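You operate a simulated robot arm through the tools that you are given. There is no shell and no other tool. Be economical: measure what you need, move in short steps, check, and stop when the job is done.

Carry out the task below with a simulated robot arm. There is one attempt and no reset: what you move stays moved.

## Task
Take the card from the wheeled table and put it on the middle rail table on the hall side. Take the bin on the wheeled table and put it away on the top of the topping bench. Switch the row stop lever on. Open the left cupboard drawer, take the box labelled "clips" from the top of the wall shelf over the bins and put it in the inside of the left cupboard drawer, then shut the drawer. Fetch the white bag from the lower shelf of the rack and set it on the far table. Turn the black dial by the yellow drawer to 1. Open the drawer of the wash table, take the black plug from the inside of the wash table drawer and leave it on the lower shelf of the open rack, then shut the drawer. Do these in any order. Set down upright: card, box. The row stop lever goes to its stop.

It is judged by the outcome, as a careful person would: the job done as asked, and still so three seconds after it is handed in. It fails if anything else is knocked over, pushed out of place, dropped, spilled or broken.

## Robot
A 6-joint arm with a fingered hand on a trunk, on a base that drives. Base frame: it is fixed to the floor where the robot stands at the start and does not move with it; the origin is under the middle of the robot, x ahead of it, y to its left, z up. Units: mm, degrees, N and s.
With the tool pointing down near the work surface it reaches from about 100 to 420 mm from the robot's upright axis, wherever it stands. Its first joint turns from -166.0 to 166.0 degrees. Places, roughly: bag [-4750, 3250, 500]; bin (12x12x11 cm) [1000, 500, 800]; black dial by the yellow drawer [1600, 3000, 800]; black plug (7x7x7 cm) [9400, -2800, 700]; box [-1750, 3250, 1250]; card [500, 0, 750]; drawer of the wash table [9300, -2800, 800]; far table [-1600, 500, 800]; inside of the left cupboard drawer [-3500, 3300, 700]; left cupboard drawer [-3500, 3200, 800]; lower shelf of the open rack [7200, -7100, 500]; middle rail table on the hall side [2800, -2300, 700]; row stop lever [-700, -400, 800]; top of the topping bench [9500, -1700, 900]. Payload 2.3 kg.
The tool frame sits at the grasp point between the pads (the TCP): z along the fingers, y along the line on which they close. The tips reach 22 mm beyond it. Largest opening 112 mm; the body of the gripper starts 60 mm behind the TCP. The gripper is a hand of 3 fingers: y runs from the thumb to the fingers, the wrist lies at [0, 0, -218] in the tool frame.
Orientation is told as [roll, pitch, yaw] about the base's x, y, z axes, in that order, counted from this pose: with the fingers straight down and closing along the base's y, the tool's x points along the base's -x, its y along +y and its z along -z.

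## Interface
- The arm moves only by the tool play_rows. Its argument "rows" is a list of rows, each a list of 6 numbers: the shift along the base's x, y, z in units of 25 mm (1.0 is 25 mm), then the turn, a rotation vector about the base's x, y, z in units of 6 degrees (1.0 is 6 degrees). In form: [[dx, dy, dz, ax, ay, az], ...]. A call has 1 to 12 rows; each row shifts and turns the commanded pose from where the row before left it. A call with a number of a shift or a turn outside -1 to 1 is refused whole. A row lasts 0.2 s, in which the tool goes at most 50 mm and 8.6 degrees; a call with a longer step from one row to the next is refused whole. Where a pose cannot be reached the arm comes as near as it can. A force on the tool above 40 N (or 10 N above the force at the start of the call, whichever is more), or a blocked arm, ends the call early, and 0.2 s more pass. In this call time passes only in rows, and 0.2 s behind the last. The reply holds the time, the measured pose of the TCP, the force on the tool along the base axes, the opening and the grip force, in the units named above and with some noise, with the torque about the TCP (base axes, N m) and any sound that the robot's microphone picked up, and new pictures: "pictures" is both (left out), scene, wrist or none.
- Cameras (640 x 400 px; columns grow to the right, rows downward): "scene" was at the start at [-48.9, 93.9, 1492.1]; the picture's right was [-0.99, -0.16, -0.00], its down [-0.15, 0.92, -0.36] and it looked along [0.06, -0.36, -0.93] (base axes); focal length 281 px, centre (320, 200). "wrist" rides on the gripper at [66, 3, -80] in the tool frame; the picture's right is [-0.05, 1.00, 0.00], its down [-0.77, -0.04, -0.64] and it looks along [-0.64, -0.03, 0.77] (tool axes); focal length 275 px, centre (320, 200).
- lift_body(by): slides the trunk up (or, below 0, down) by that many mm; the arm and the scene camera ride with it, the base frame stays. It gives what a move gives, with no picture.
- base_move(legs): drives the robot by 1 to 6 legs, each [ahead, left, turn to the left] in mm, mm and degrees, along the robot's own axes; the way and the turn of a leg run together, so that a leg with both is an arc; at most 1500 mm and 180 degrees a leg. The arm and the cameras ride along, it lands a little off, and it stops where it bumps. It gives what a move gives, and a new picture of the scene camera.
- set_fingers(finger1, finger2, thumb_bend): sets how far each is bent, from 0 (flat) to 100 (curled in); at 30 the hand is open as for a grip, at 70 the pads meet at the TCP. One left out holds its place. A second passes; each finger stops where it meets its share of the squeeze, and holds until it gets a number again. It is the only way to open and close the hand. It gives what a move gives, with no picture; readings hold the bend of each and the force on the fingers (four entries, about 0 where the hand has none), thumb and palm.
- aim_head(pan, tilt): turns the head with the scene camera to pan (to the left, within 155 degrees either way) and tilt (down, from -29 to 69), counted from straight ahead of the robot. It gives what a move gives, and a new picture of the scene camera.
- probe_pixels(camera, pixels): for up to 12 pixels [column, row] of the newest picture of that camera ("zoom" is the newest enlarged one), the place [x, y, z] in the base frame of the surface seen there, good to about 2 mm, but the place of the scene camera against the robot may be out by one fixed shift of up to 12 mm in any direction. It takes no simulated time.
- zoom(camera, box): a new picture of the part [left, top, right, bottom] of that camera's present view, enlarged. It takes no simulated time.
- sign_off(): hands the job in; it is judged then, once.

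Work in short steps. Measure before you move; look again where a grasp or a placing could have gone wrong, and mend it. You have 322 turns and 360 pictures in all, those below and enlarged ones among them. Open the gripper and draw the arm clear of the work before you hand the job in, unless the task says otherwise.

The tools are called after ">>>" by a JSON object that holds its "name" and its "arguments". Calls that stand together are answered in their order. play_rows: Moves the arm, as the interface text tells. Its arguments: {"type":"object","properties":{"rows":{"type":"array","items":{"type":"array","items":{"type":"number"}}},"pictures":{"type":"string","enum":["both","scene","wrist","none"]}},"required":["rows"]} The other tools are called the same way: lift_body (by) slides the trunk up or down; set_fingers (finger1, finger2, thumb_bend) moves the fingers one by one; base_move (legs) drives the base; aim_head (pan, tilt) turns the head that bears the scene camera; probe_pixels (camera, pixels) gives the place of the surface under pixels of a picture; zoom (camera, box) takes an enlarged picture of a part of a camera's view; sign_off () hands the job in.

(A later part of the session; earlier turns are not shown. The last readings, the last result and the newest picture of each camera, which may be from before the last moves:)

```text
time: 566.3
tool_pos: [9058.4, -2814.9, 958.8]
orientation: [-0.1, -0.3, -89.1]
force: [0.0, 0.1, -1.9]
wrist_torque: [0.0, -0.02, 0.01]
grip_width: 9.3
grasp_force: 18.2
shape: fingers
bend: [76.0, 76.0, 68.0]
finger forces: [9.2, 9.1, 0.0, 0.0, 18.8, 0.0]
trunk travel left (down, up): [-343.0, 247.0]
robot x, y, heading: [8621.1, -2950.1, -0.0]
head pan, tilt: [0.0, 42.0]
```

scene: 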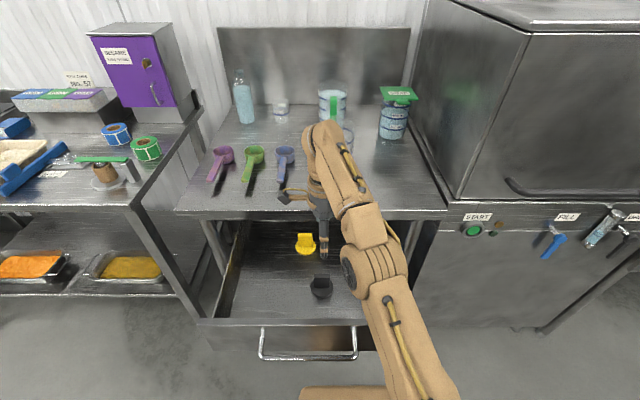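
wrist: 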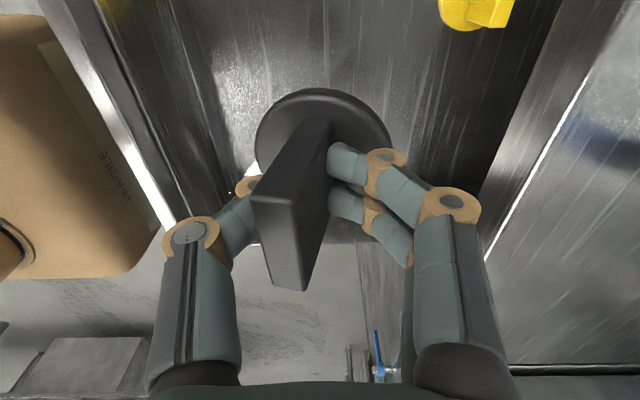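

Plug held (9.3 mm grip). I back out of the table area and turn south toward the open rack.

>>> {"name": "base_move", "arguments": {"legs": [[-700, 0, 0], [0, 0, -90]]}}

>>> {"name": "aim_head", "arguments": {"pan": 10, "tilt": 15}}

```text
time: 574.0
tool_pos: [8061.1, -3385.3, 958.4]
orientation: [0.0, -0.5, -178.1]
force: [-0.3, -0.3, -2.0]
wrist_torque: [0.01, -0.02, -0.01]
grip_width: 9.2
grasp_force: 17.1
shape: fingers
bend: [76.0, 76.0, 68.0]
finger forces: [8.7, 8.8, 0.0, 0.0, 17.7, 0.0]
trunk travel left (down, up): [-343.0, 247.0]
robot x, y, heading: [7916.1, -2952.3, -88.7]
head pan, tilt: [0.0, 42.0]
```

scene: 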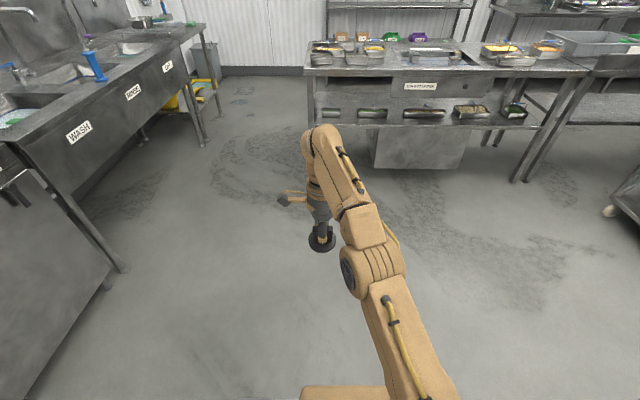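

```text
time: 574.9
tool_pos: [8060.9, -3385.0, 958.0]
orientation: [0.0, -0.3, -177.9]
force: [0.3, 0.1, -1.0]
wrist_torque: [-0.02, 0.01, -0.02]
grip_width: 9.5
grasp_force: 17.0
shape: fingers
bend: [76.0, 76.0, 68.0]
finger forces: [8.7, 8.7, 0.0, 0.0, 17.8, 0.0]
trunk travel left (down, up): [-343.0, 247.0]
robot x, y, heading: [7914.2, -2952.5, -88.7]
head pan, tilt: [10.0, 15.0]
```

scene: 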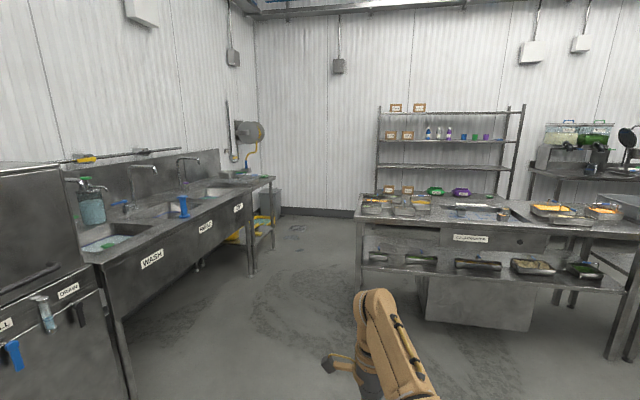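

The open rack stands at the back wall behind a prep table. I probe distances.

>>> {"name": "probe_pixels", "arguments": {"camera": "scene", "pixels": [[362, 255], [358, 215], [362, 190], [378, 150], [520, 150], [450, 141], [450, 168], [245, 268], [275, 190], [270, 210], [440, 320], [330, 215]]}}

>>> {"name": "zoom", "arguments": {"camera": "scene", "box": [350, 90, 550, 215]}}

```text
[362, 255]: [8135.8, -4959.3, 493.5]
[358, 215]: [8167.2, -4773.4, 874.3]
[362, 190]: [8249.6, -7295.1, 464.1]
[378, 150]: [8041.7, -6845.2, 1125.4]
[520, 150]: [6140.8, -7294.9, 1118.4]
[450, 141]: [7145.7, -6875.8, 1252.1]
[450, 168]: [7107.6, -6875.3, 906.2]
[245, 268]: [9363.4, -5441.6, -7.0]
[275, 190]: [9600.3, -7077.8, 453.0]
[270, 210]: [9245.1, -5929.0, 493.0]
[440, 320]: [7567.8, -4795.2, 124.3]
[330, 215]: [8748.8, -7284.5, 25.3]
```

```text
3.20 times, centred on (450, 152) of scene
```

zoom: 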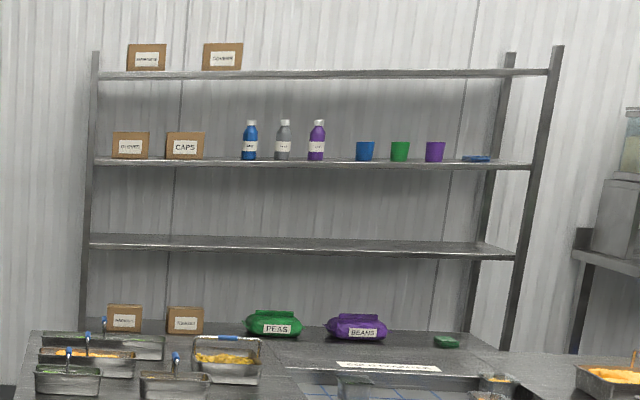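

Rack front y≈−6870, x 6300–8050. I drive around the prep table's east end, then west in front of the rack.

>>> {"name": "base_move", "arguments": {"legs": [[0, 780, -1.3], [1500, 0, 0], [1550, 0, 0]]}}

>>> {"name": "aim_head", "arguments": {"pan": -45, "tilt": 25}}

```text
refused: 1550 is not a number from -1500 to 1500
```

```text
time: 576.1
tool_pos: [8060.9, -3385.0, 958.6]
orientation: [0.0, -0.4, -178.0]
force: [-0.4, -0.4, -1.1]
wrist_torque: [0.01, 0.0, 0.03]
grip_width: 9.3
grasp_force: 18.1
shape: fingers
bend: [76.0, 76.0, 68.0]
finger forces: [8.6, 8.7, 0.0, 0.0, 17.7, 0.0]
trunk travel left (down, up): [-343.0, 247.0]
robot x, y, heading: [7915.8, -2949.6, -88.8]
head pan, tilt: [-45.0, 25.0]
```

scene: 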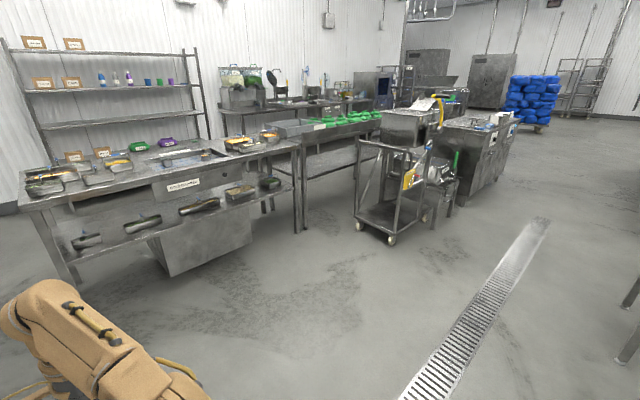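

A leg was too long; I resend with shorter legs.

>>> {"name": "base_move", "arguments": {"legs": [[0, 780, -1.2], [1500, 0, 0], [1480, 0, 0]]}}

```text
time: 594.5
tool_pos: [8859.7, -6405.9, 958.6]
orientation: [0.0, -0.3, -178.2]
force: [0.0, 0.3, -1.1]
wrist_torque: [-0.02, -0.02, -0.02]
grip_width: 9.5
grasp_force: 18.1
shape: fingers
bend: [76.0, 76.0, 68.0]
finger forces: [8.8, 8.8, 0.0, 0.1, 17.9, 0.1]
trunk travel left (down, up): [-343.0, 247.0]
robot x, y, heading: [8718.0, -5966.9, -89.3]
head pan, tilt: [-45.0, 25.0]
```

scene: 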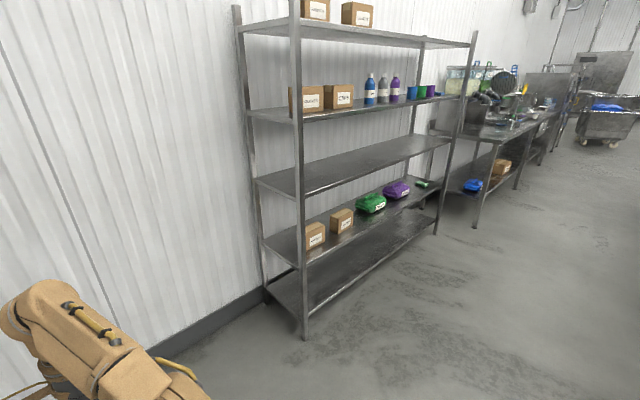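

Five levels; I probe their heights to identify the "lower shelf" at z≈500.

>>> {"name": "probe_pixels", "arguments": {"camera": "scene", "pixels": [[345, 263], [325, 238], [350, 185], [330, 228], [345, 218], [365, 212], [310, 250], [400, 215], [430, 205], [398, 187], [372, 200], [420, 185]]}}

```text
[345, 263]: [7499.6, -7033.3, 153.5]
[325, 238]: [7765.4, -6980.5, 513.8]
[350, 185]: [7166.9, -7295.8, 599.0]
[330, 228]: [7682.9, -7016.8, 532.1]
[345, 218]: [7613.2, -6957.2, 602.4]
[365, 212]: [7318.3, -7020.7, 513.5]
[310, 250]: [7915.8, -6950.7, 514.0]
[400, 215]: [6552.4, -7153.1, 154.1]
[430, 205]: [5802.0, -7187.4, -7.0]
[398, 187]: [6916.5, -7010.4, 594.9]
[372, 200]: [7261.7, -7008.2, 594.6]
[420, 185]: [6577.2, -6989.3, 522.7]
```

The lower shelf is at z≈518 true. Free gap around x≈7470 between a box (≥7570) and the PEAS bag. I lower the trunk and strafe west.

>>> {"name": "lift_body", "arguments": {"by": -335}}

>>> {"name": "base_move", "arguments": {"legs": [[0, -700, -0.7], [0, -690, 0]]}}

>>> {"name": "aim_head", "arguments": {"pan": 0, "tilt": 25}}

```text
time: 597.8
tool_pos: [8858.9, -6405.1, 625.1]
orientation: [0.1, -0.4, -178.3]
force: [0.1, 1.4, -1.0]
wrist_torque: [0.01, 0.03, -0.04]
grip_width: 9.1
grasp_force: 17.5
shape: fingers
bend: [76.0, 76.0, 68.0]
finger forces: [8.7, 8.8, 0.0, 0.1, 17.9, 0.0]
trunk travel left (down, up): [-8.0, 582.0]
robot x, y, heading: [8717.1, -5970.3, -89.0]
head pan, tilt: [-45.0, 25.0]
```

```text
time: 605.0
tool_pos: [7455.2, -6402.3, 624.4]
orientation: [0.1, -0.5, -179.9]
force: [-0.7, -0.4, -1.1]
wrist_torque: [-0.01, -0.02, 0.03]
grip_width: 9.3
grasp_force: 17.1
shape: fingers
bend: [76.0, 76.0, 68.0]
finger forces: [8.8, 8.8, 0.0, 0.1, 17.9, 0.0]
trunk travel left (down, up): [-8.0, 582.0]
robot x, y, heading: [7321.3, -5961.5, -90.6]
head pan, tilt: [-45.0, 25.0]
```

scene: 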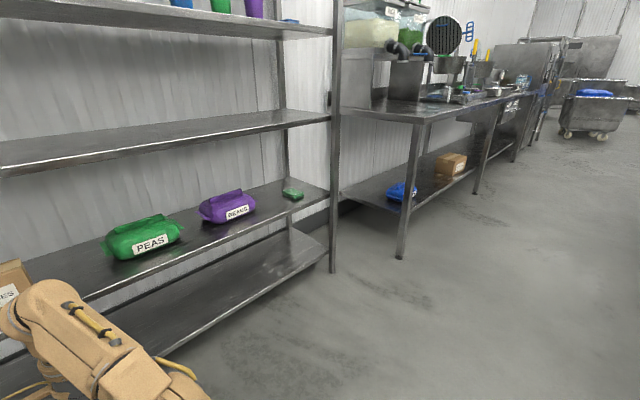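

```text
time: 606.1
tool_pos: [7456.2, -6402.8, 624.9]
orientation: [0.0, -0.4, -179.8]
force: [0.4, 0.1, -2.1]
wrist_torque: [-0.01, -0.03, 0.03]
grip_width: 9.6
grasp_force: 17.5
shape: fingers
bend: [76.0, 76.0, 68.0]
finger forces: [8.8, 8.9, 0.1, 0.0, 17.9, 0.1]
trunk travel left (down, up): [-8.0, 582.0]
robot x, y, heading: [7324.2, -5963.5, -90.6]
head pan, tilt: [0.0, 25.0]
```

scene: 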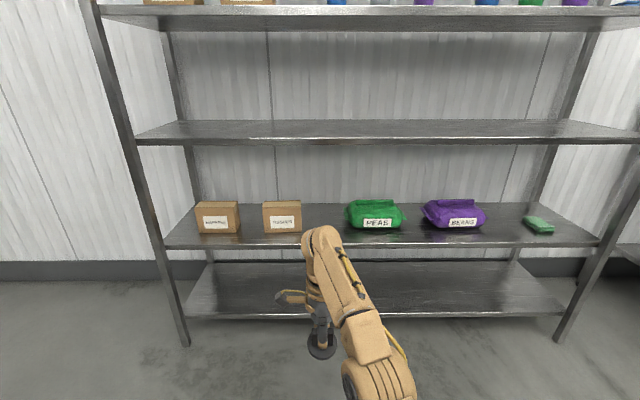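

I probe forearm height against the upper shelf lip, and the gap.

>>> {"name": "probe_pixels", "arguments": {"camera": "scene", "pixels": [[322, 234], [345, 290], [400, 137], [400, 144], [301, 228], [346, 222], [322, 215], [330, 246], [265, 230]]}}

```text
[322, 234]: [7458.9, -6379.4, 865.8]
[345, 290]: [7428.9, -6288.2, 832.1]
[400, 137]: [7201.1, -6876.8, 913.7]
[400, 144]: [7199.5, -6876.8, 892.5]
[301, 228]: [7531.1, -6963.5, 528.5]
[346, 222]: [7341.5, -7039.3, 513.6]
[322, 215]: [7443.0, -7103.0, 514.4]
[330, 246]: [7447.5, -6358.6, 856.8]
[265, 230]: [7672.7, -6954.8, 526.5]
```

Wrist top is ~245 above the TCP, lip underside ≈893: I lower to z≈590, then drive in 535 mm.

>>> {"name": "play_rows", "arguments": {"rows": [[0, 0, -0.7, 0, 0, 0], [0, 0, -0.7, 0, 0, 0]], "pictures": "none"}}

>>> {"name": "base_move", "arguments": {"legs": [[380, 0, 0.5]]}}

>>> {"name": "base_move", "arguments": {"legs": [[152, 0, 0]]}}

>>> {"name": "play_rows", "arguments": {"rows": [[0, 0, -0.3, 0, 0, 0]], "pictures": "wrist"}}

```text
time: 606.7
tool_pos: [7456.6, -6402.3, 589.3]
orientation: [-0.1, -0.4, -179.8]
force: [0.0, 0.2, -2.0]
wrist_torque: [-0.03, -0.01, 0.0]
grip_width: 9.2
grasp_force: 17.3
shape: fingers
bend: [76.0, 76.0, 68.0]
finger forces: [8.9, 8.8, 0.0, 0.0, 17.9, 0.0]
trunk travel left (down, up): [-8.0, 582.0]
robot x, y, heading: [7322.6, -5966.9, -90.9]
head pan, tilt: [0.0, 25.0]
```

```text
time: 609.1
tool_pos: [7455.9, -6777.7, 589.0]
orientation: [0.0, -0.4, -179.4]
force: [0.0, -0.2, -0.9]
wrist_torque: [0.05, -0.01, -0.01]
grip_width: 8.9
grasp_force: 17.2
shape: fingers
bend: [76.0, 76.0, 68.0]
finger forces: [8.8, 8.8, 0.0, 0.0, 17.9, 0.0]
trunk travel left (down, up): [-8.0, 582.0]
robot x, y, heading: [7320.5, -6338.9, -90.3]
head pan, tilt: [0.0, 25.0]
```

scene: 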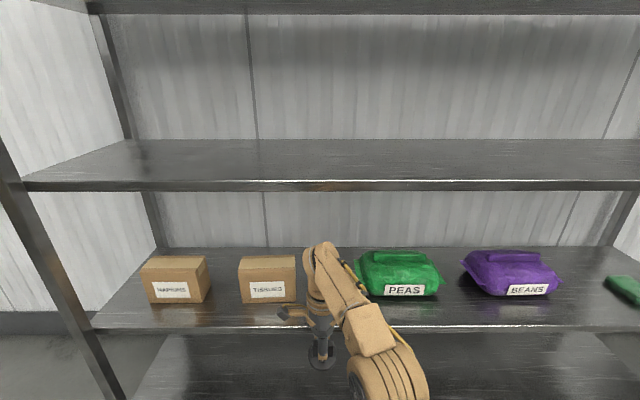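

```text
time: 610.5
tool_pos: [7455.5, -6927.6, 590.3]
orientation: [-0.1, -0.4, -179.4]
force: [0.3, 1.6, -2.2]
wrist_torque: [0.01, 0.01, 0.01]
grip_width: 9.0
grasp_force: 18.0
shape: fingers
bend: [76.0, 76.0, 68.0]
finger forces: [8.9, 8.9, 0.0, 0.0, 18.2, 0.0]
trunk travel left (down, up): [-8.0, 582.0]
robot x, y, heading: [7322.9, -6488.5, -90.2]
head pan, tilt: [0.0, 25.0]
```

scene: 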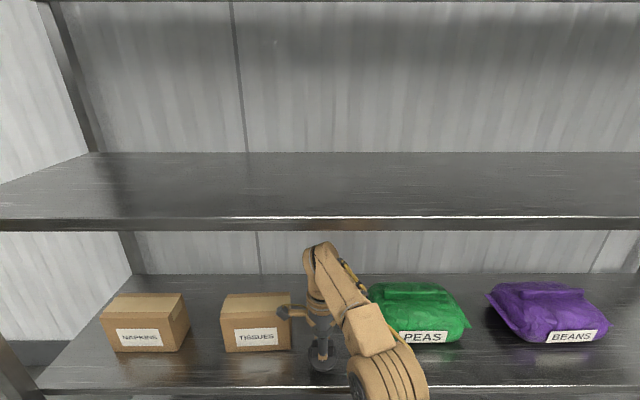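

```text
time: 610.9
tool_pos: [7454.0, -6928.1, 582.4]
orientation: [0.0, -0.3, -179.5]
force: [0.9, 0.7, -1.8]
wrist_torque: [-0.01, 0.0, 0.03]
grip_width: 9.5
grasp_force: 18.0
shape: fingers
bend: [76.0, 76.0, 68.0]
finger forces: [8.9, 8.8, 0.1, 0.0, 18.1, 0.0]
trunk travel left (down, up): [-8.0, 582.0]
robot x, y, heading: [7321.0, -6487.2, -90.0]
head pan, tilt: [0.0, 25.0]
```

wrist: 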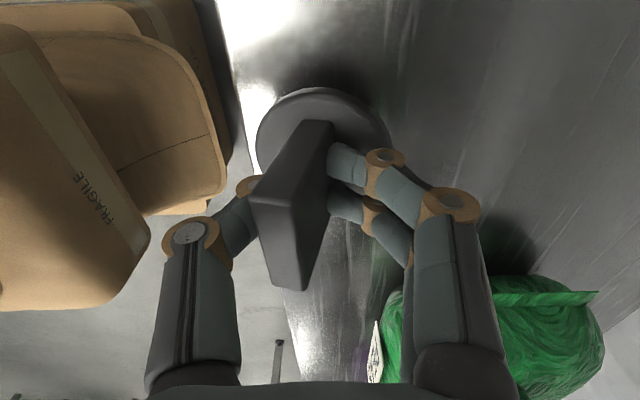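

The disc is near the front edge; I go 45 mm deeper and lower to contact (expected TCP ≈560).

>>> {"name": "base_move", "arguments": {"legs": [[45, 0, 0]]}}

>>> {"name": "play_rows", "arguments": {"rows": [[0, 0, -0.4, 0, 0, 0], [0, 0, -0.3, 0, 0, 0], [0, 0, -0.1, 0, 0, 0]], "pictures": "none"}}

>>> {"name": "play_rows", "arguments": {"rows": [[0, 0, -0.1, 0, 0, 0], [0, 0, -0.08, 0, 0, 0]], "pictures": "none"}}

```text
time: 611.8
tool_pos: [7455.1, -6973.1, 582.4]
orientation: [0.0, -0.4, -179.5]
force: [-0.6, 0.1, -0.6]
wrist_torque: [-0.02, -0.02, -0.02]
grip_width: 9.3
grasp_force: 17.7
shape: fingers
bend: [76.0, 76.0, 68.0]
finger forces: [8.9, 9.0, 0.0, 0.0, 18.0, 0.0]
trunk travel left (down, up): [-8.0, 582.0]
robot x, y, heading: [7318.9, -6535.7, -90.7]
head pan, tilt: [0.0, 25.0]
```

scene: 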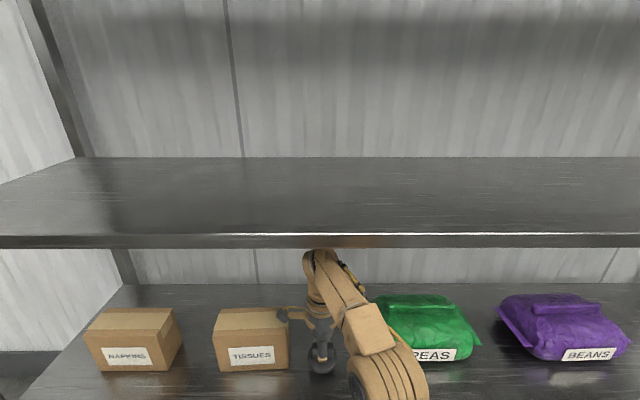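

```text
time: 612.6
tool_pos: [7454.2, -6973.8, 562.2]
orientation: [0.0, -0.2, -179.5]
force: [-0.2, -1.9, 0.9]
wrist_torque: [0.06, -0.01, 0.0]
grip_width: 9.0
grasp_force: 17.7
shape: fingers
bend: [76.0, 76.0, 68.0]
finger forces: [9.6, 9.6, 0.0, 0.0, 17.2, 0.0]
trunk travel left (down, up): [-8.0, 582.0]
robot x, y, heading: [7321.8, -6537.1, -90.5]
head pan, tilt: [0.0, 25.0]
```

```text
time: 613.2
tool_pos: [7453.8, -6973.5, 558.1]
orientation: [-0.1, -0.4, -179.5]
force: [-0.5, -2.7, 5.0]
wrist_torque: [0.05, 0.01, 0.01]
grip_width: 9.1
grasp_force: 18.8
shape: fingers
bend: [76.0, 76.0, 70.0]
finger forces: [10.5, 10.3, 0.0, 0.1, 17.8, 0.0]
trunk travel left (down, up): [-8.0, 582.0]
robot x, y, heading: [7319.3, -6533.6, -90.1]
head pan, tilt: [0.0, 25.0]
```

Contact. I open, rise 48 mm (wrist stays under the lip) and back out.

>>> {"name": "set_fingers", "arguments": {"finger1": 55, "finger2": 55, "thumb_bend": 55}}

>>> {"name": "play_rows", "arguments": {"rows": [[0, 0, 0.5, 0, 0, 0], [0, 0, 0.7, 0, 0, 0], [0, 0, 0.7, 0, 0, 0], [0, 0, 0.1, 0, 0, 0]], "pictures": "wrist"}}

```text
time: 614.2
tool_pos: [7455.3, -6972.7, 558.7]
orientation: [0.1, -0.2, -179.5]
force: [0.5, -1.4, 16.4]
wrist_torque: [-0.01, -0.07, 0.03]
grip_width: 29.0
grasp_force: 8.2
shape: fingers
bend: [59.0, 58.0, 58.0]
finger forces: [4.3, 3.7, 0.0, 0.1, 8.9, 0.0]
trunk travel left (down, up): [-8.0, 582.0]
robot x, y, heading: [7319.7, -6535.6, -90.4]
head pan, tilt: [0.0, 25.0]
```

```text
time: 615.2
tool_pos: [7453.8, -6974.3, 607.6]
orientation: [0.0, -0.4, -179.4]
force: [-0.6, -0.7, -0.4]
wrist_torque: [0.0, 0.01, -0.01]
grip_width: 40.3
grasp_force: 0.1
shape: fingers
bend: [55.0, 55.0, 55.0]
finger forces: [0.0, 0.0, 0.0, 0.1, 0.0, 0.1]
trunk travel left (down, up): [-8.0, 582.0]
robot x, y, heading: [7320.5, -6532.7, -90.3]
head pan, tilt: [0.0, 25.0]
```

wrist: 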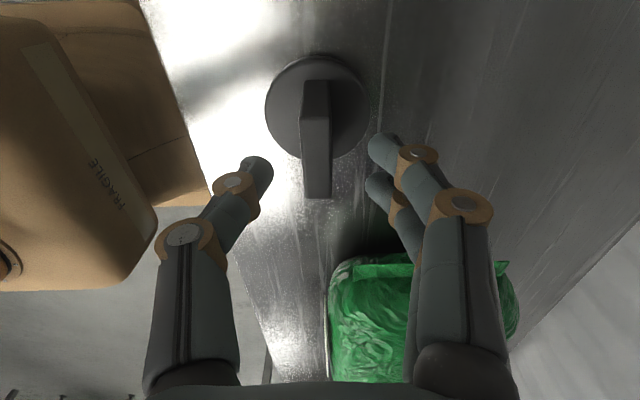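

The plug stands on its disc. I rise 16 mm more and back out, then drive back toward the wash table.

>>> {"name": "play_rows", "arguments": {"rows": [[0, 0, 0.65, 0, 0, 0]], "pictures": "none"}}

>>> {"name": "base_move", "arguments": {"legs": [[-500, 0, 0]]}}

>>> {"name": "lift_body", "arguments": {"by": 335}}

>>> {"name": "base_move", "arguments": {"legs": [[0, 700, 0.3], [0, 700, 0], [-1480, 0, 0], [-1480, 0, 0], [0, 0, 90]]}}

```text
time: 615.6
tool_pos: [7454.5, -6973.5, 623.4]
orientation: [0.1, -0.4, -179.6]
force: [0.0, -0.4, 0.6]
wrist_torque: [-0.04, 0.0, -0.03]
grip_width: 40.3
grasp_force: 0.1
shape: fingers
bend: [55.0, 55.0, 55.0]
finger forces: [0.0, 0.0, 0.0, 0.2, 0.0, 0.0]
trunk travel left (down, up): [-8.0, 582.0]
robot x, y, heading: [7322.5, -6536.5, -90.3]
head pan, tilt: [0.0, 25.0]
```

```text
time: 618.5
tool_pos: [7456.7, -6474.0, 622.8]
orientation: [0.0, -0.3, -179.5]
force: [0.8, 0.0, -0.1]
wrist_torque: [-0.03, -0.01, -0.02]
grip_width: 40.2
grasp_force: 0.1
shape: fingers
bend: [55.0, 55.0, 55.0]
finger forces: [0.0, 0.0, 0.0, 0.0, 0.0, 0.0]
trunk travel left (down, up): [-8.0, 582.0]
robot x, y, heading: [7326.3, -6035.4, -90.4]
head pan, tilt: [0.0, 25.0]
```

scene: 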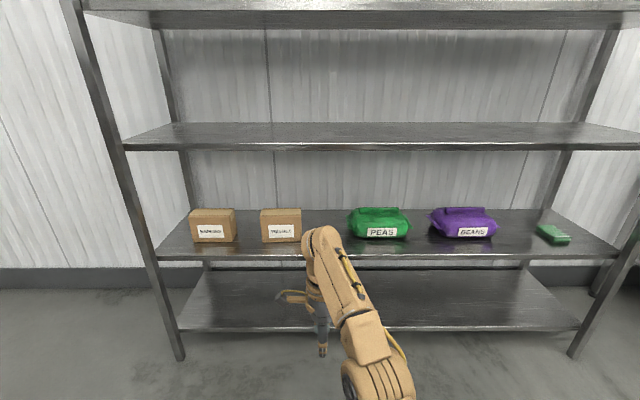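

```text
time: 621.8
tool_pos: [7457.1, -6472.9, 957.6]
orientation: [0.0, -0.2, -179.6]
force: [0.4, 0.2, -0.2]
wrist_torque: [0.01, 0.0, -0.01]
grip_width: 40.4
grasp_force: 0.0
shape: fingers
bend: [55.0, 55.0, 55.0]
finger forces: [0.0, 0.0, 0.1, 0.1, 0.0, 0.1]
trunk travel left (down, up): [-343.0, 247.0]
robot x, y, heading: [7322.1, -6033.5, -90.5]
head pan, tilt: [0.0, 25.0]
```

```text
time: 646.8
tool_pos: [9107.6, -2924.1, 959.5]
orientation: [0.0, -0.3, -89.1]
force: [0.7, 0.1, -0.9]
wrist_torque: [0.05, 0.02, 0.02]
grip_width: 40.6
grasp_force: 0.0
shape: fingers
bend: [55.0, 55.0, 55.0]
finger forces: [0.0, 0.0, 0.0, 0.1, 0.0, 0.0]
trunk travel left (down, up): [-343.0, 247.0]
robot x, y, heading: [8667.1, -3062.1, 0.0]
head pan, tilt: [0.0, 25.0]
```

scene: 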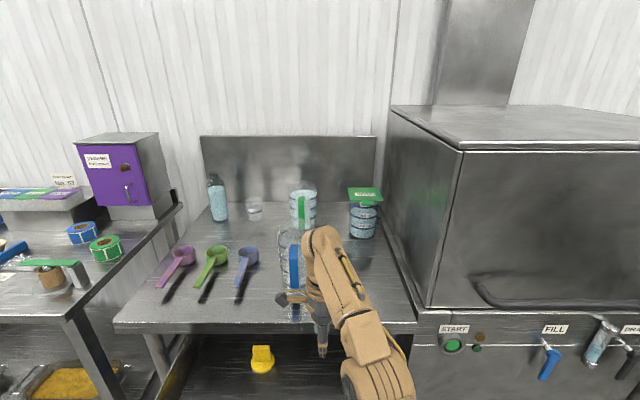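

I back off, level the tool, close the fist, and lower to push the drawer front above its bar.

>>> {"name": "base_move", "arguments": {"legs": [[-420, 120, 0]]}}

>>> {"name": "play_rows", "arguments": {"rows": [[0.1, -0.1, 0, 0, -1, 0], [0.1, -0.1, 0, 0, -1, 0], [0.1, -0.1, 0, 0, -1, 0], [0.1, -0.1, 0, 0, -1, 0], [0.1, -0.1, 0, 0, -1, 0], [0.1, 0, 0, 0, -1, 0], [0.1, 0, 0, 0, -1, 0], [0.1, 0, 0, 0, -1, 0], [0.1, 0, 0, 0, -1, 0], [0.1, 0, 0, 0, -1, 0], [0.1, 0, 0, 0, -1, 0], [0.1, 0, 0, 0, -1, 0]], "pictures": "none"}}

>>> {"name": "play_rows", "arguments": {"rows": [[0, 0, 0, 0, -1, 0], [0, 0, 0, 0, -1, 0]], "pictures": "none"}}

>>> {"name": "set_fingers", "arguments": {"finger1": 72, "finger2": 72, "thumb_bend": 72}}

```text
time: 649.5
tool_pos: [8683.8, -2804.6, 958.1]
orientation: [0.0, -0.2, -89.1]
force: [0.3, 0.0, 0.5]
wrist_torque: [-0.01, -0.02, -0.01]
grip_width: 40.6
grasp_force: 0.1
shape: fingers
bend: [55.0, 55.0, 55.0]
finger forces: [0.1, 0.0, 0.0, 0.1, 0.0, 0.0]
trunk travel left (down, up): [-343.0, 247.0]
robot x, y, heading: [8248.0, -2941.2, -0.0]
head pan, tilt: [0.0, 25.0]
```

scene: 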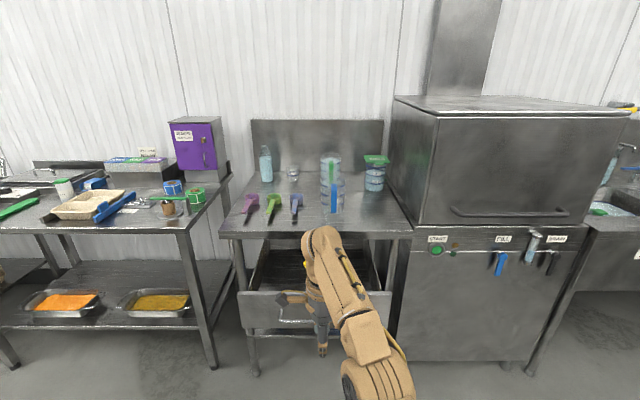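

```text
time: 652.1
tool_pos: [8714.1, -2817.5, 957.0]
orientation: [72.1, -0.8, -90.0]
force: [-0.4, 0.0, 0.2]
wrist_torque: [0.0, 0.01, -0.02]
grip_width: 40.3
grasp_force: 0.1
shape: fingers
bend: [55.0, 55.0, 55.0]
finger forces: [0.0, 0.0, 0.0, 0.1, 0.1, 0.0]
trunk travel left (down, up): [-343.0, 247.0]
robot x, y, heading: [8246.6, -2939.6, 0.2]
head pan, tilt: [0.0, 25.0]
```

```text
time: 652.7
tool_pos: [8712.7, -2808.6, 964.3]
orientation: [83.9, -0.9, -90.5]
force: [-0.4, 0.4, -0.3]
wrist_torque: [0.0, 0.0, 0.04]
grip_width: 40.6
grasp_force: 0.0
shape: fingers
bend: [55.0, 55.0, 55.0]
finger forces: [0.1, 0.0, 0.0, 0.1, 0.1, 0.0]
out of reach, approached as far as the arm can: row 2
trunk travel left (down, up): [-343.0, 247.0]
robot x, y, heading: [8242.8, -2944.6, 0.1]
head pan, tilt: [0.0, 25.0]
```

```text
time: 653.7
tool_pos: [8712.8, -2809.2, 963.5]
orientation: [83.8, -0.8, -90.4]
force: [-0.4, -0.4, -0.1]
wrist_torque: [-0.01, 0.02, 0.02]
grip_width: 0.3
grasp_force: 0.1
shape: fingers
bend: [72.0, 72.0, 72.0]
finger forces: [0.1, 0.0, 0.0, 0.0, 0.1, 0.0]
trunk travel left (down, up): [-343.0, 247.0]
robot x, y, heading: [8247.1, -2943.6, -0.1]
head pan, tilt: [0.0, 25.0]
```

I lower the trunk 137 mm and push the drawer with the base.

>>> {"name": "lift_body", "arguments": {"by": -137}}

>>> {"name": "base_move", "arguments": {"legs": [[300, 20, 0], [140, 0, 0]]}}

>>> {"name": "base_move", "arguments": {"legs": [[18, 0, 0]]}}

>>> {"name": "play_rows", "arguments": {"rows": [[0, 0, 0, 0, 0, 0]], "pictures": "wrist"}}

```text
time: 655.3
tool_pos: [8711.3, -2808.2, 826.8]
orientation: [83.9, -0.9, -90.5]
force: [-0.3, 0.3, 0.3]
wrist_torque: [-0.02, -0.02, -0.02]
grip_width: 0.2
grasp_force: 0.1
shape: fingers
bend: [72.0, 72.0, 72.0]
finger forces: [0.1, 0.1, 0.0, 0.1, 0.0, 0.0]
trunk travel left (down, up): [-206.0, 384.0]
robot x, y, heading: [8248.0, -2940.4, 0.1]
head pan, tilt: [0.0, 25.0]
```

```text
time: 658.3
tool_pos: [9156.5, -2789.4, 825.7]
orientation: [83.8, -1.0, -90.5]
force: [0.6, 0.4, 0.6]
wrist_torque: [-0.01, -0.02, 0.01]
grip_width: 0.1
grasp_force: 0.0
shape: fingers
bend: [72.0, 72.0, 72.0]
finger forces: [0.1, 0.0, 0.0, 0.0, 0.0, 0.0]
trunk travel left (down, up): [-206.0, 384.0]
robot x, y, heading: [8690.1, -2919.8, -0.1]
head pan, tilt: [0.0, 25.0]
```

scene: 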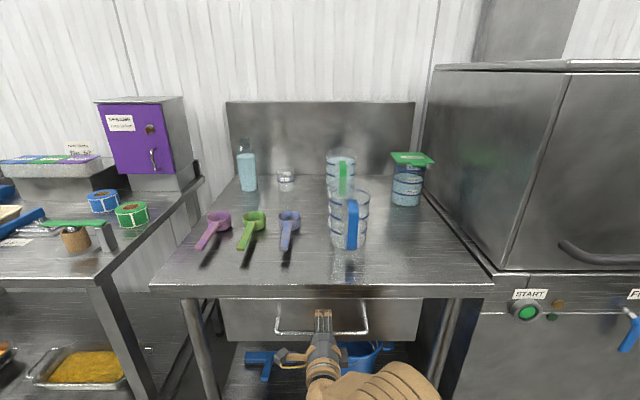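

```text
time: 659.1
tool_pos: [9175.5, -2789.1, 827.8]
orientation: [83.9, -0.8, -90.6]
force: [-0.6, 0.4, 4.1]
wrist_torque: [0.0, 0.1, 0.0]
grip_width: 0.1
grasp_force: 1.9
shape: fingers
bend: [72.0, 72.0, 72.0]
finger forces: [0.0, 0.0, 0.0, 0.1, 4.0, 0.0]
trunk travel left (down, up): [-206.0, 384.0]
robot x, y, heading: [8709.7, -2919.5, -0.2]
head pan, tilt: [0.0, 25.0]
```

scene: 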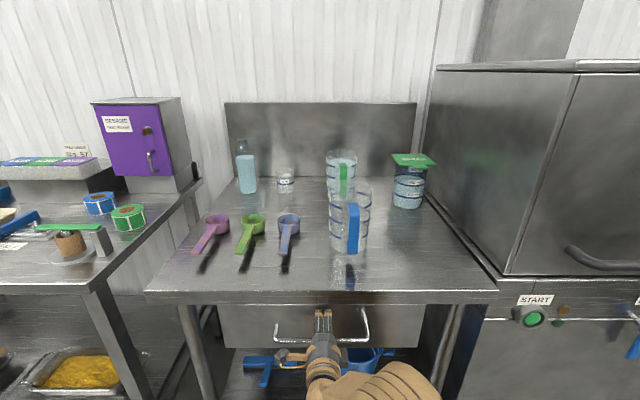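

```text
time: 659.5
tool_pos: [9175.3, -2789.3, 827.1]
orientation: [83.9, -0.8, -90.6]
force: [-1.3, -0.4, 3.6]
wrist_torque: [-0.02, 0.15, 0.03]
grip_width: 0.0
grasp_force: 1.2
shape: fingers
bend: [72.0, 72.0, 72.0]
finger forces: [0.1, 0.0, 0.0, 0.0, 3.7, 0.1]
trunk travel left (down, up): [-206.0, 384.0]
robot x, y, heading: [8709.1, -2921.9, -0.3]
head pan, tilt: [0.0, 25.0]
```

wrist: 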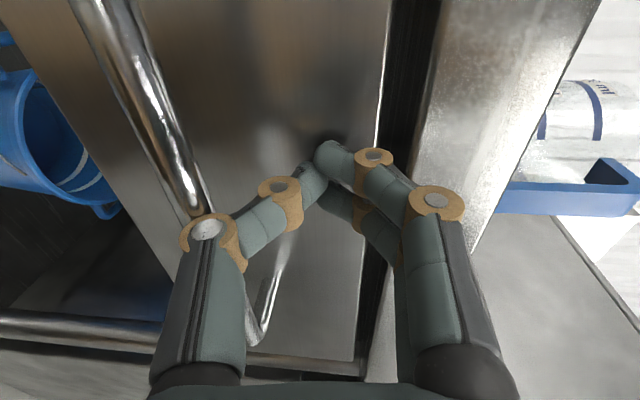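

Nearly shut; the thumb leans on the bar. I push 10 mm more and probe the face.

>>> {"name": "base_move", "arguments": {"legs": [[10, 0, 0]]}}

>>> {"name": "probe_pixels", "arguments": {"camera": "scene", "pixels": [[245, 325], [400, 320], [240, 312], [410, 335]]}}

```text
time: 660.3
tool_pos: [9178.6, -2788.6, 830.4]
orientation: [84.3, -0.7, -90.5]
force: [-21.7, -2.4, 12.6]
wrist_torque: [-0.05, 0.76, 0.01]
grip_width: 0.0
grasp_force: 18.0
shape: fingers
bend: [72.0, 72.0, 72.0]
finger forces: [4.1, 3.7, 0.1, 0.1, 28.2, 0.1]
trunk travel left (down, up): [-206.0, 384.0]
robot x, y, heading: [8715.9, -2919.2, -0.1]
head pan, tilt: [0.0, 25.0]
stopped in leg 1: the force on the tool passed its limit at 47 N (the readings are from after the stop); the commanded pose is now the measured one
```

scene: 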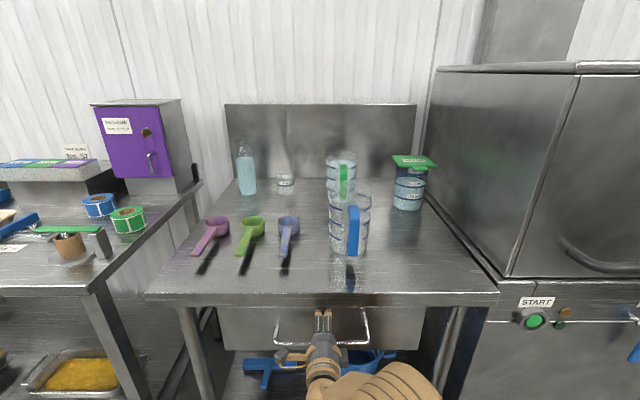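

```text
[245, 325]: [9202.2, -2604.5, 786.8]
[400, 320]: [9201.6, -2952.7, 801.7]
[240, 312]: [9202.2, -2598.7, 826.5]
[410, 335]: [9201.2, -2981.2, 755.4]
```

The drawer is fully shut. Now the bin: I back away and look north for a passage.

>>> {"name": "base_move", "arguments": {"legs": [[-700, 0, 0]]}}

>>> {"name": "aim_head", "arguments": {"pan": 85, "tilt": 15}}

```text
time: 664.1
tool_pos: [8488.0, -2786.8, 827.7]
orientation: [83.9, -0.8, -90.0]
force: [0.0, -0.3, -0.4]
wrist_torque: [0.0, 0.01, -0.03]
grip_width: 0.0
grasp_force: 0.0
shape: fingers
bend: [72.0, 72.0, 72.0]
finger forces: [0.0, 0.1, 0.0, 0.0, 0.0, 0.0]
trunk travel left (down, up): [-206.0, 384.0]
robot x, y, heading: [8022.4, -2925.6, 0.5]
head pan, tilt: [0.0, 25.0]
```

scene: 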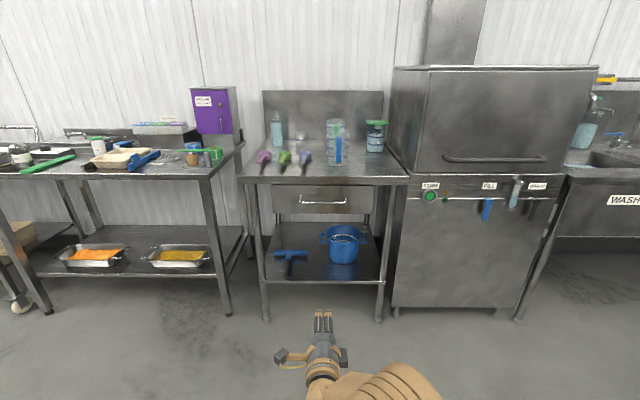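

```text
time: 665.7
tool_pos: [8489.2, -2786.3, 826.7]
orientation: [83.9, -0.8, -89.9]
force: [-0.2, -0.1, 0.1]
wrist_torque: [-0.01, 0.03, -0.02]
grip_width: 0.0
grasp_force: 0.0
shape: fingers
bend: [72.0, 72.0, 72.0]
finger forces: [0.0, 0.1, 0.1, 0.0, 0.1, 0.1]
trunk travel left (down, up): [-206.0, 384.0]
robot x, y, heading: [8023.6, -2922.9, 0.3]
head pan, tilt: [85.0, 15.0]
```

scene: 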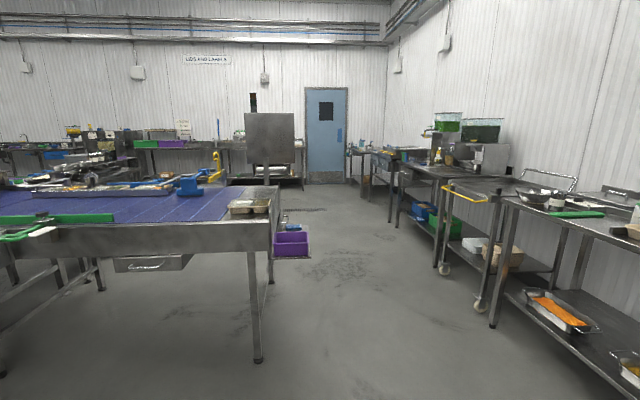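

There is a passage at the line's east end. I probe its edges.

>>> {"name": "probe_pixels", "arguments": {"camera": "scene", "pixels": [[278, 215], [308, 240], [258, 358], [490, 325], [440, 268], [480, 308], [393, 222], [300, 188], [362, 198], [230, 180]]}}

```text
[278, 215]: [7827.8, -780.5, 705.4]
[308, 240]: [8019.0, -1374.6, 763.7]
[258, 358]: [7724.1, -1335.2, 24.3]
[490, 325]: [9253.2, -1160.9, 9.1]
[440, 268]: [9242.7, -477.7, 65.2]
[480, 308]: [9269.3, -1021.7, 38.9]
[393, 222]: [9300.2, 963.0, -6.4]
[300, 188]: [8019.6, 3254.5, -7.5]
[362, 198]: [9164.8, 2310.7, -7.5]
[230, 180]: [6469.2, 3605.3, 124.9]
```

I turn north, shift to x≈8600 and drive up to y≈2200.

>>> {"name": "base_move", "arguments": {"legs": [[0, 0, 89.7], [0, -570, 0], [1500, 0, 0], [1500, 0, 0], [1500, 0, 0], [600, 0, 0]]}}

>>> {"name": "aim_head", "arguments": {"pan": 90, "tilt": 12}}

```text
time: 696.9
tool_pos: [8153.9, 2642.6, 827.9]
orientation: [83.9, -0.9, 3.7]
force: [0.0, 0.6, 0.1]
wrist_torque: [0.0, -0.01, 0.02]
grip_width: 0.2
grasp_force: 0.2
shape: fingers
bend: [72.0, 72.0, 72.0]
finger forces: [0.0, 0.0, 0.0, 0.0, 0.0, 0.1]
trunk travel left (down, up): [-206.0, 384.0]
robot x, y, heading: [8321.6, 2185.6, 94.4]
head pan, tilt: [85.0, 15.0]
```

scene: 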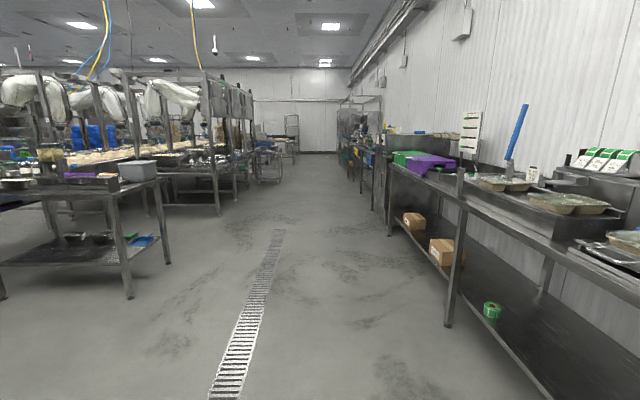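

```text
time: 697.6
tool_pos: [8153.1, 2641.5, 827.0]
orientation: [83.9, -0.8, 3.7]
force: [-0.6, -0.2, -0.2]
wrist_torque: [0.0, -0.02, -0.01]
grip_width: 0.0
grasp_force: 0.0
shape: fingers
bend: [72.0, 72.0, 72.0]
finger forces: [0.0, 0.1, 0.0, 0.1, 0.0, 0.0]
trunk travel left (down, up): [-206.0, 384.0]
robot x, y, heading: [8320.8, 2184.4, 94.3]
head pan, tilt: [90.0, 12.0]
```

scene: 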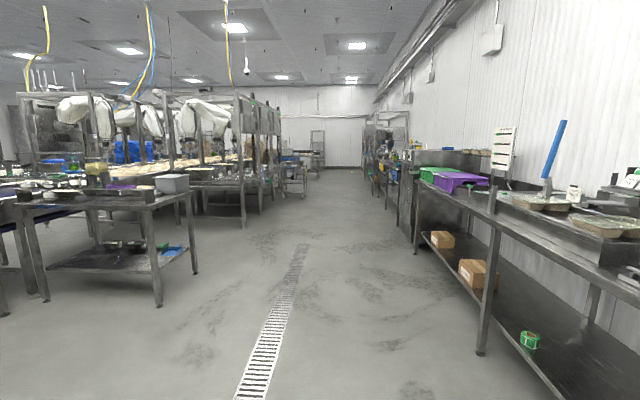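

The north corridor is clear. I turn west and drive back toward the wheeled table.

>>> {"name": "base_move", "arguments": {"legs": [[0, 0, 85.6], [1500, 0, 0], [1500, 0, 0], [1500, 0, 0], [1400, 0, 0]]}}

```text
time: 729.5
tool_pos: [1900.2, 2325.2, 827.0]
orientation: [83.8, -0.7, 85.9]
force: [-0.1, 0.3, 0.7]
wrist_torque: [0.04, 0.02, 0.01]
grip_width: 0.0
grasp_force: 0.1
shape: fingers
bend: [72.0, 72.0, 72.0]
finger forces: [0.0, 0.0, 0.0, 0.0, 0.0, 0.0]
trunk travel left (down, up): [-206.0, 384.0]
robot x, y, heading: [2375.6, 2426.2, 176.2]
head pan, tilt: [90.0, 12.0]
```

scene: 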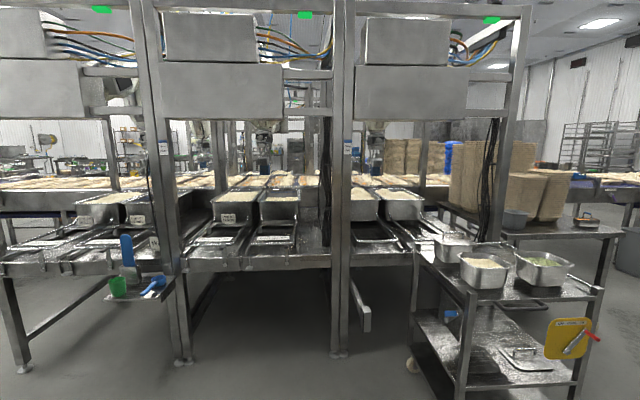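

The grey bin is visible at (515,218) beyond the trolley. I go on west to x≈915 and turn south.

>>> {"name": "base_move", "arguments": {"legs": [[1440, 0, 3.8], [0, 0, 90], [800, 0, 0]]}}

>>> {"name": "aim_head", "arguments": {"pan": 5, "tilt": 35}}

```text
time: 744.4
tool_pos: [1027.9, 1182.9, 827.4]
orientation: [83.8, -0.8, 178.6]
force: [-0.7, 1.1, -0.4]
wrist_torque: [-0.01, 0.02, -0.06]
grip_width: 0.0
grasp_force: 0.0
shape: fingers
bend: [72.0, 72.0, 72.0]
finger forces: [0.0, 0.0, 0.0, 0.0, 0.0, 0.1]
trunk travel left (down, up): [-206.0, 384.0]
robot x, y, heading: [901.7, 1650.4, -90.6]
head pan, tilt: [90.0, 12.0]
```

scene: 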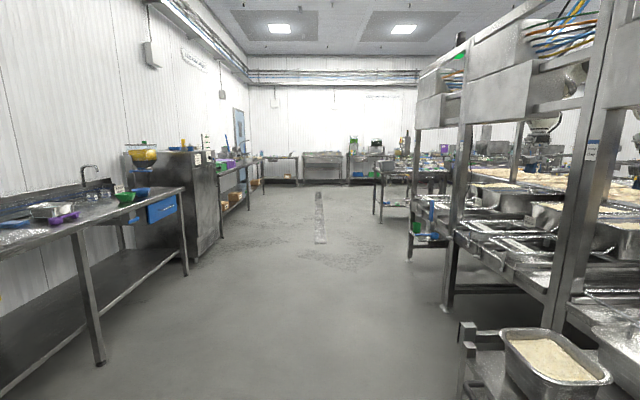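

```text
time: 746.0
tool_pos: [1028.2, 1182.5, 828.2]
orientation: [83.8, -0.8, 178.6]
force: [0.1, 0.3, -0.1]
wrist_torque: [0.02, -0.05, 0.04]
grip_width: 0.1
grasp_force: 0.1
shape: fingers
bend: [72.0, 72.0, 72.0]
finger forces: [0.1, 0.2, 0.1, 0.1, 0.0, 0.0]
trunk travel left (down, up): [-206.0, 384.0]
robot x, y, heading: [899.5, 1646.4, -90.8]
head pan, tilt: [5.0, 35.0]
```

scene: 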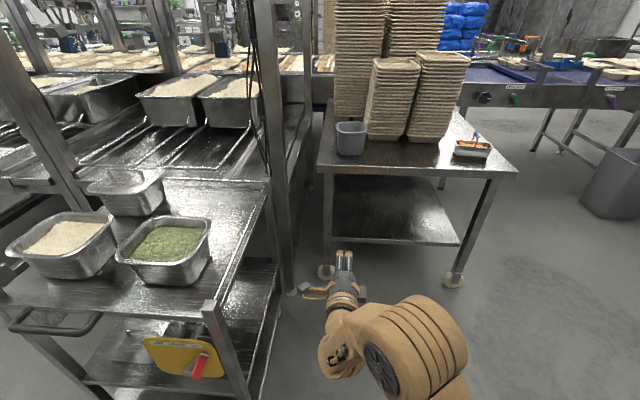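

I probe the bin rim, table and trolley corner.

>>> {"name": "zoom", "arguments": {"camera": "scene", "box": [300, 100, 420, 180]}}

>>> {"name": "probe_pixels", "arguments": {"camera": "zoom", "pixels": [[205, 130], [350, 130], [275, 145], [215, 118], [340, 115], [280, 105], [275, 185], [275, 270], [380, 150], [170, 250]]}}

>>> {"name": "probe_pixels", "arguments": {"camera": "scene", "pixels": [[262, 215], [215, 315], [280, 190], [320, 165], [400, 168]]}}

```text
5.00 times, centred on (360, 140) of scene
```

zoom: 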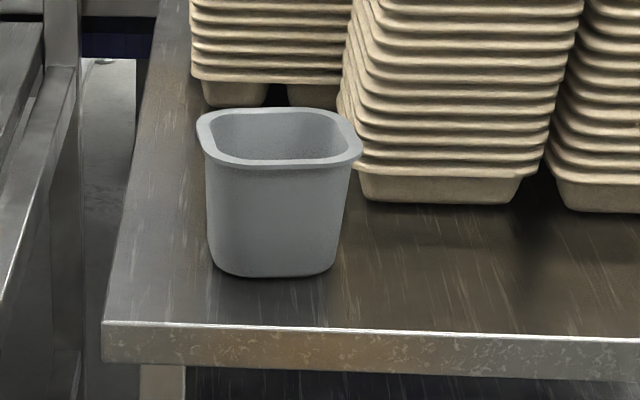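

```text
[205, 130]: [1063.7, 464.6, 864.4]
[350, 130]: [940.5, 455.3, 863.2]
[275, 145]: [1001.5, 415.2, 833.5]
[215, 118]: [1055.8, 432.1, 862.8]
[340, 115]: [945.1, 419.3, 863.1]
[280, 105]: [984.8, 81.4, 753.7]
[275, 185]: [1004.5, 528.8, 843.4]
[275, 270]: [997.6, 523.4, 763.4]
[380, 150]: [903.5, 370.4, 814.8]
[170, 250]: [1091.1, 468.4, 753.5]
```

```text
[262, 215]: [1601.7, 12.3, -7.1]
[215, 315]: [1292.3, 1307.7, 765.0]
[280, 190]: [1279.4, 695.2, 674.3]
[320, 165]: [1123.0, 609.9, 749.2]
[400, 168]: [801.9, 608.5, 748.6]
```

The bin is 125 mm wide at the rim, tapering to ~92 at the base, so it fits a horizontal two-sided grip low down. I roll the tool so it closes sideways (tool-x up).

>>> {"name": "set_fingers", "arguments": {"finger1": 30, "finger2": 30, "thumb_bend": 30}}

>>> {"name": "play_rows", "arguments": {"rows": [[0, 0, 0, 0, -1, 0], [0, 0, 0, 0, -1, 0], [0, 0, 0, 0, -1, 0], [0, 0, 0, 0, -1, 0], [0, 0, 0, 0, -1, 0], [0, 0, 0, 0, -1, 0], [0, 0, 0, 0, -1, 0], [0, 0, 0, 0, -1, 0], [0, 0, 0, 0, -1, 0], [0, 0, 0, 0, -1, 0], [0, 0, 0, 0, -1, 0], [0, 0, 0, 0, -1, 0]], "pictures": "none"}}

>>> {"name": "play_rows", "arguments": {"rows": [[0, 0, 0, 0, -1, 0], [0, 0, 0, 0, -1, 0], [0, 0, 0, 0, -1, 0]], "pictures": "both"}}

```text
time: 747.0
tool_pos: [1027.4, 1183.0, 827.1]
orientation: [83.9, -0.8, 178.7]
force: [0.3, 1.1, -0.4]
wrist_torque: [-0.05, -0.01, 0.03]
grip_width: 111.2
grasp_force: 0.1
shape: fingers
bend: [30.0, 30.0, 30.0]
finger forces: [0.1, 0.0, 0.0, 0.1, 0.0, 0.0]
trunk travel left (down, up): [-206.0, 384.0]
robot x, y, heading: [900.9, 1647.1, -90.8]
head pan, tilt: [5.0, 35.0]
```

```text
time: 749.6
tool_pos: [1165.9, 1211.3, 988.3]
orientation: [79.3, 71.0, 175.1]
force: [-0.3, -0.6, 0.2]
wrist_torque: [0.01, 0.03, -0.02]
grip_width: 111.4
grasp_force: 0.0
shape: fingers
bend: [30.0, 30.0, 30.0]
finger forces: [0.1, 0.0, 0.0, 0.0, 0.0, 0.1]
out of reach, approached as far as the arm can: row 2, 3, 4, 5, 6, 7, 8, 9, 10, 11, 12
trunk travel left (down, up): [-206.0, 384.0]
robot x, y, heading: [900.1, 1653.0, -91.0]
head pan, tilt: [5.0, 35.0]
```

```text
time: 750.4
tool_pos: [1197.8, 1212.8, 1046.4]
orientation: [24.2, 88.3, 120.1]
force: [0.0, -0.3, -0.9]
wrist_torque: [0.01, 0.04, 0.03]
grip_width: 111.2
grasp_force: 0.0
shape: fingers
bend: [30.0, 30.0, 30.0]
finger forces: [0.1, 0.0, 0.0, 0.1, 0.0, 0.0]
out of reach, approached as far as the arm can: row 1, 2, 3
trunk travel left (down, up): [-206.0, 384.0]
robot x, y, heading: [899.2, 1645.7, -90.7]
head pan, tilt: [5.0, 35.0]
```

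scene: 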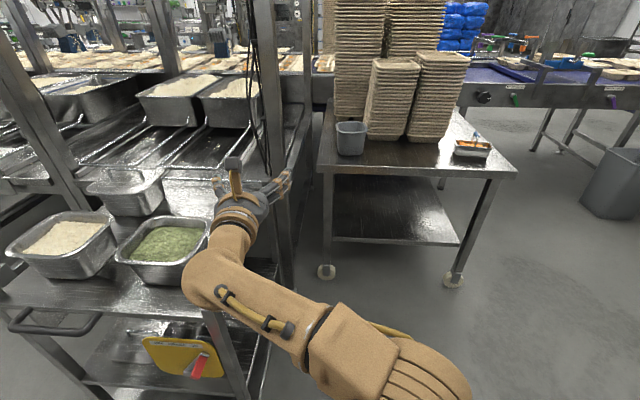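
wrist: 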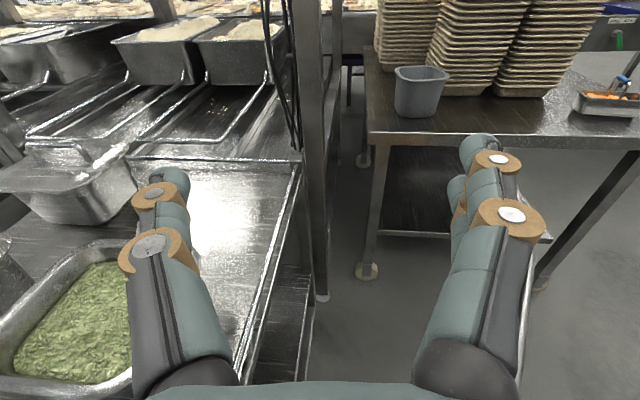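

It drifted upward. I pitch down 45° while bringing the hand back in front, which should free it.

>>> {"name": "play_rows", "arguments": {"rows": [[-0.6, 0, -0.3, 1, 0, 0], [-0.6, 0, -0.3, 1, 0, 0], [-0.6, 0, -0.3, 1, 0, 0], [-0.6, 0, -0.3, 1, 0, 0], [-0.6, 0, -0.3, 1, 0, 0], [-0.6, 0, -0.3, 1, 0, 0], [-0.6, 0, -0.3, 1, 0, 0], [-0.6, 0, -0.3, 0.5, 0, 0], [-0.6, 0, -0.3, 0, 0, 0], [-0.6, 0, -0.3, 0, 0, 0]], "pictures": "none"}}

>>> {"name": "play_rows", "arguments": {"rows": [[-0.5, 0, -0.5, 0, 0, 0], [-0.5, 0, -0.5, 0, 0, 0], [-0.5, 0, -0.5, 0, 0, 0], [-0.5, 0, -0.5, 0, 0, 0]], "pictures": "none"}}

```text
time: 752.6
tool_pos: [1047.1, 1212.7, 971.9]
orientation: [-5.3, 43.7, 91.2]
force: [-0.2, -0.6, 0.0]
wrist_torque: [0.07, -0.01, 0.02]
grip_width: 111.2
grasp_force: 0.1
shape: fingers
bend: [30.0, 30.0, 30.0]
finger forces: [0.0, 0.1, 0.0, 0.0, 0.1, 0.0]
trunk travel left (down, up): [-206.0, 384.0]
robot x, y, heading: [903.1, 1653.2, -91.2]
head pan, tilt: [5.0, 35.0]
```

```text
time: 753.6
tool_pos: [997.5, 1213.4, 921.4]
orientation: [-5.3, 43.8, 91.3]
force: [0.1, 0.0, -0.6]
wrist_torque: [0.01, 0.01, 0.01]
grip_width: 111.1
grasp_force: 0.2
shape: fingers
bend: [30.0, 30.0, 30.0]
finger forces: [0.0, 0.0, 0.0, 0.0, 0.0, 0.0]
trunk travel left (down, up): [-206.0, 384.0]
robot x, y, heading: [899.4, 1649.6, -91.0]
head pan, tilt: [5.0, 35.0]
```

Free again at 45°. I pitch up gradually to about 10° below horizontal and square the tool.

>>> {"name": "play_rows", "arguments": {"rows": [[-0.2, 0, -0.4, -1, 0.11, -0.13], [-0.2, 0, -0.4, -1, 0.11, -0.13], [-0.2, 0, -0.4, -1, 0.11, -0.13], [-0.2, 0, -0.4, -1, 0.11, -0.13], [-0.2, 0, -0.4, -1, 0.11, -0.13], [-0.2, 0, -0.4, -0.8, 0.11, -0.13]], "pictures": "none"}}

```text
time: 755.0
tool_pos: [955.7, 1226.8, 1016.3]
orientation: [9.8, 77.7, 100.4]
force: [-0.5, -0.5, -0.1]
wrist_torque: [0.0, 0.01, 0.02]
grip_width: 111.1
grasp_force: 0.0
shape: fingers
bend: [30.0, 30.0, 30.0]
finger forces: [0.1, 0.0, 0.1, 0.0, 0.0, 0.1]
out of reach, approached as far as the arm can: row 3, 4, 5, 6
trunk travel left (down, up): [-206.0, 384.0]
robot x, y, heading: [904.5, 1653.3, -90.7]
head pan, tilt: [5.0, 35.0]
```

Orientation is fine (12° below level). I test whether the arm can go down a bit.

>>> {"name": "play_rows", "arguments": {"rows": [[0.3, 0.4, -0.5, 0, 0, 0], [0.3, 0.4, -0.5, 0, 0, 0], [0.3, 0.4, -0.5, 0, 0, 0], [0.3, 0.4, -0.5, 0, 0, 0]], "pictures": "none"}}

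```text
time: 756.0
tool_pos: [984.8, 1279.2, 1003.2]
orientation: [10.0, 77.9, 100.3]
force: [-0.5, 0.1, -0.3]
wrist_torque: [-0.01, -0.03, 0.01]
grip_width: 111.2
grasp_force: 0.1
shape: fingers
bend: [30.0, 30.0, 30.0]
finger forces: [0.0, 0.0, 0.1, 0.1, 0.0, 0.0]
out of reach, approached as far as the arm can: row 1, 2, 3, 4
trunk travel left (down, up): [-206.0, 384.0]
robot x, y, heading: [901.3, 1653.5, -90.7]
head pan, tilt: [5.0, 35.0]
```

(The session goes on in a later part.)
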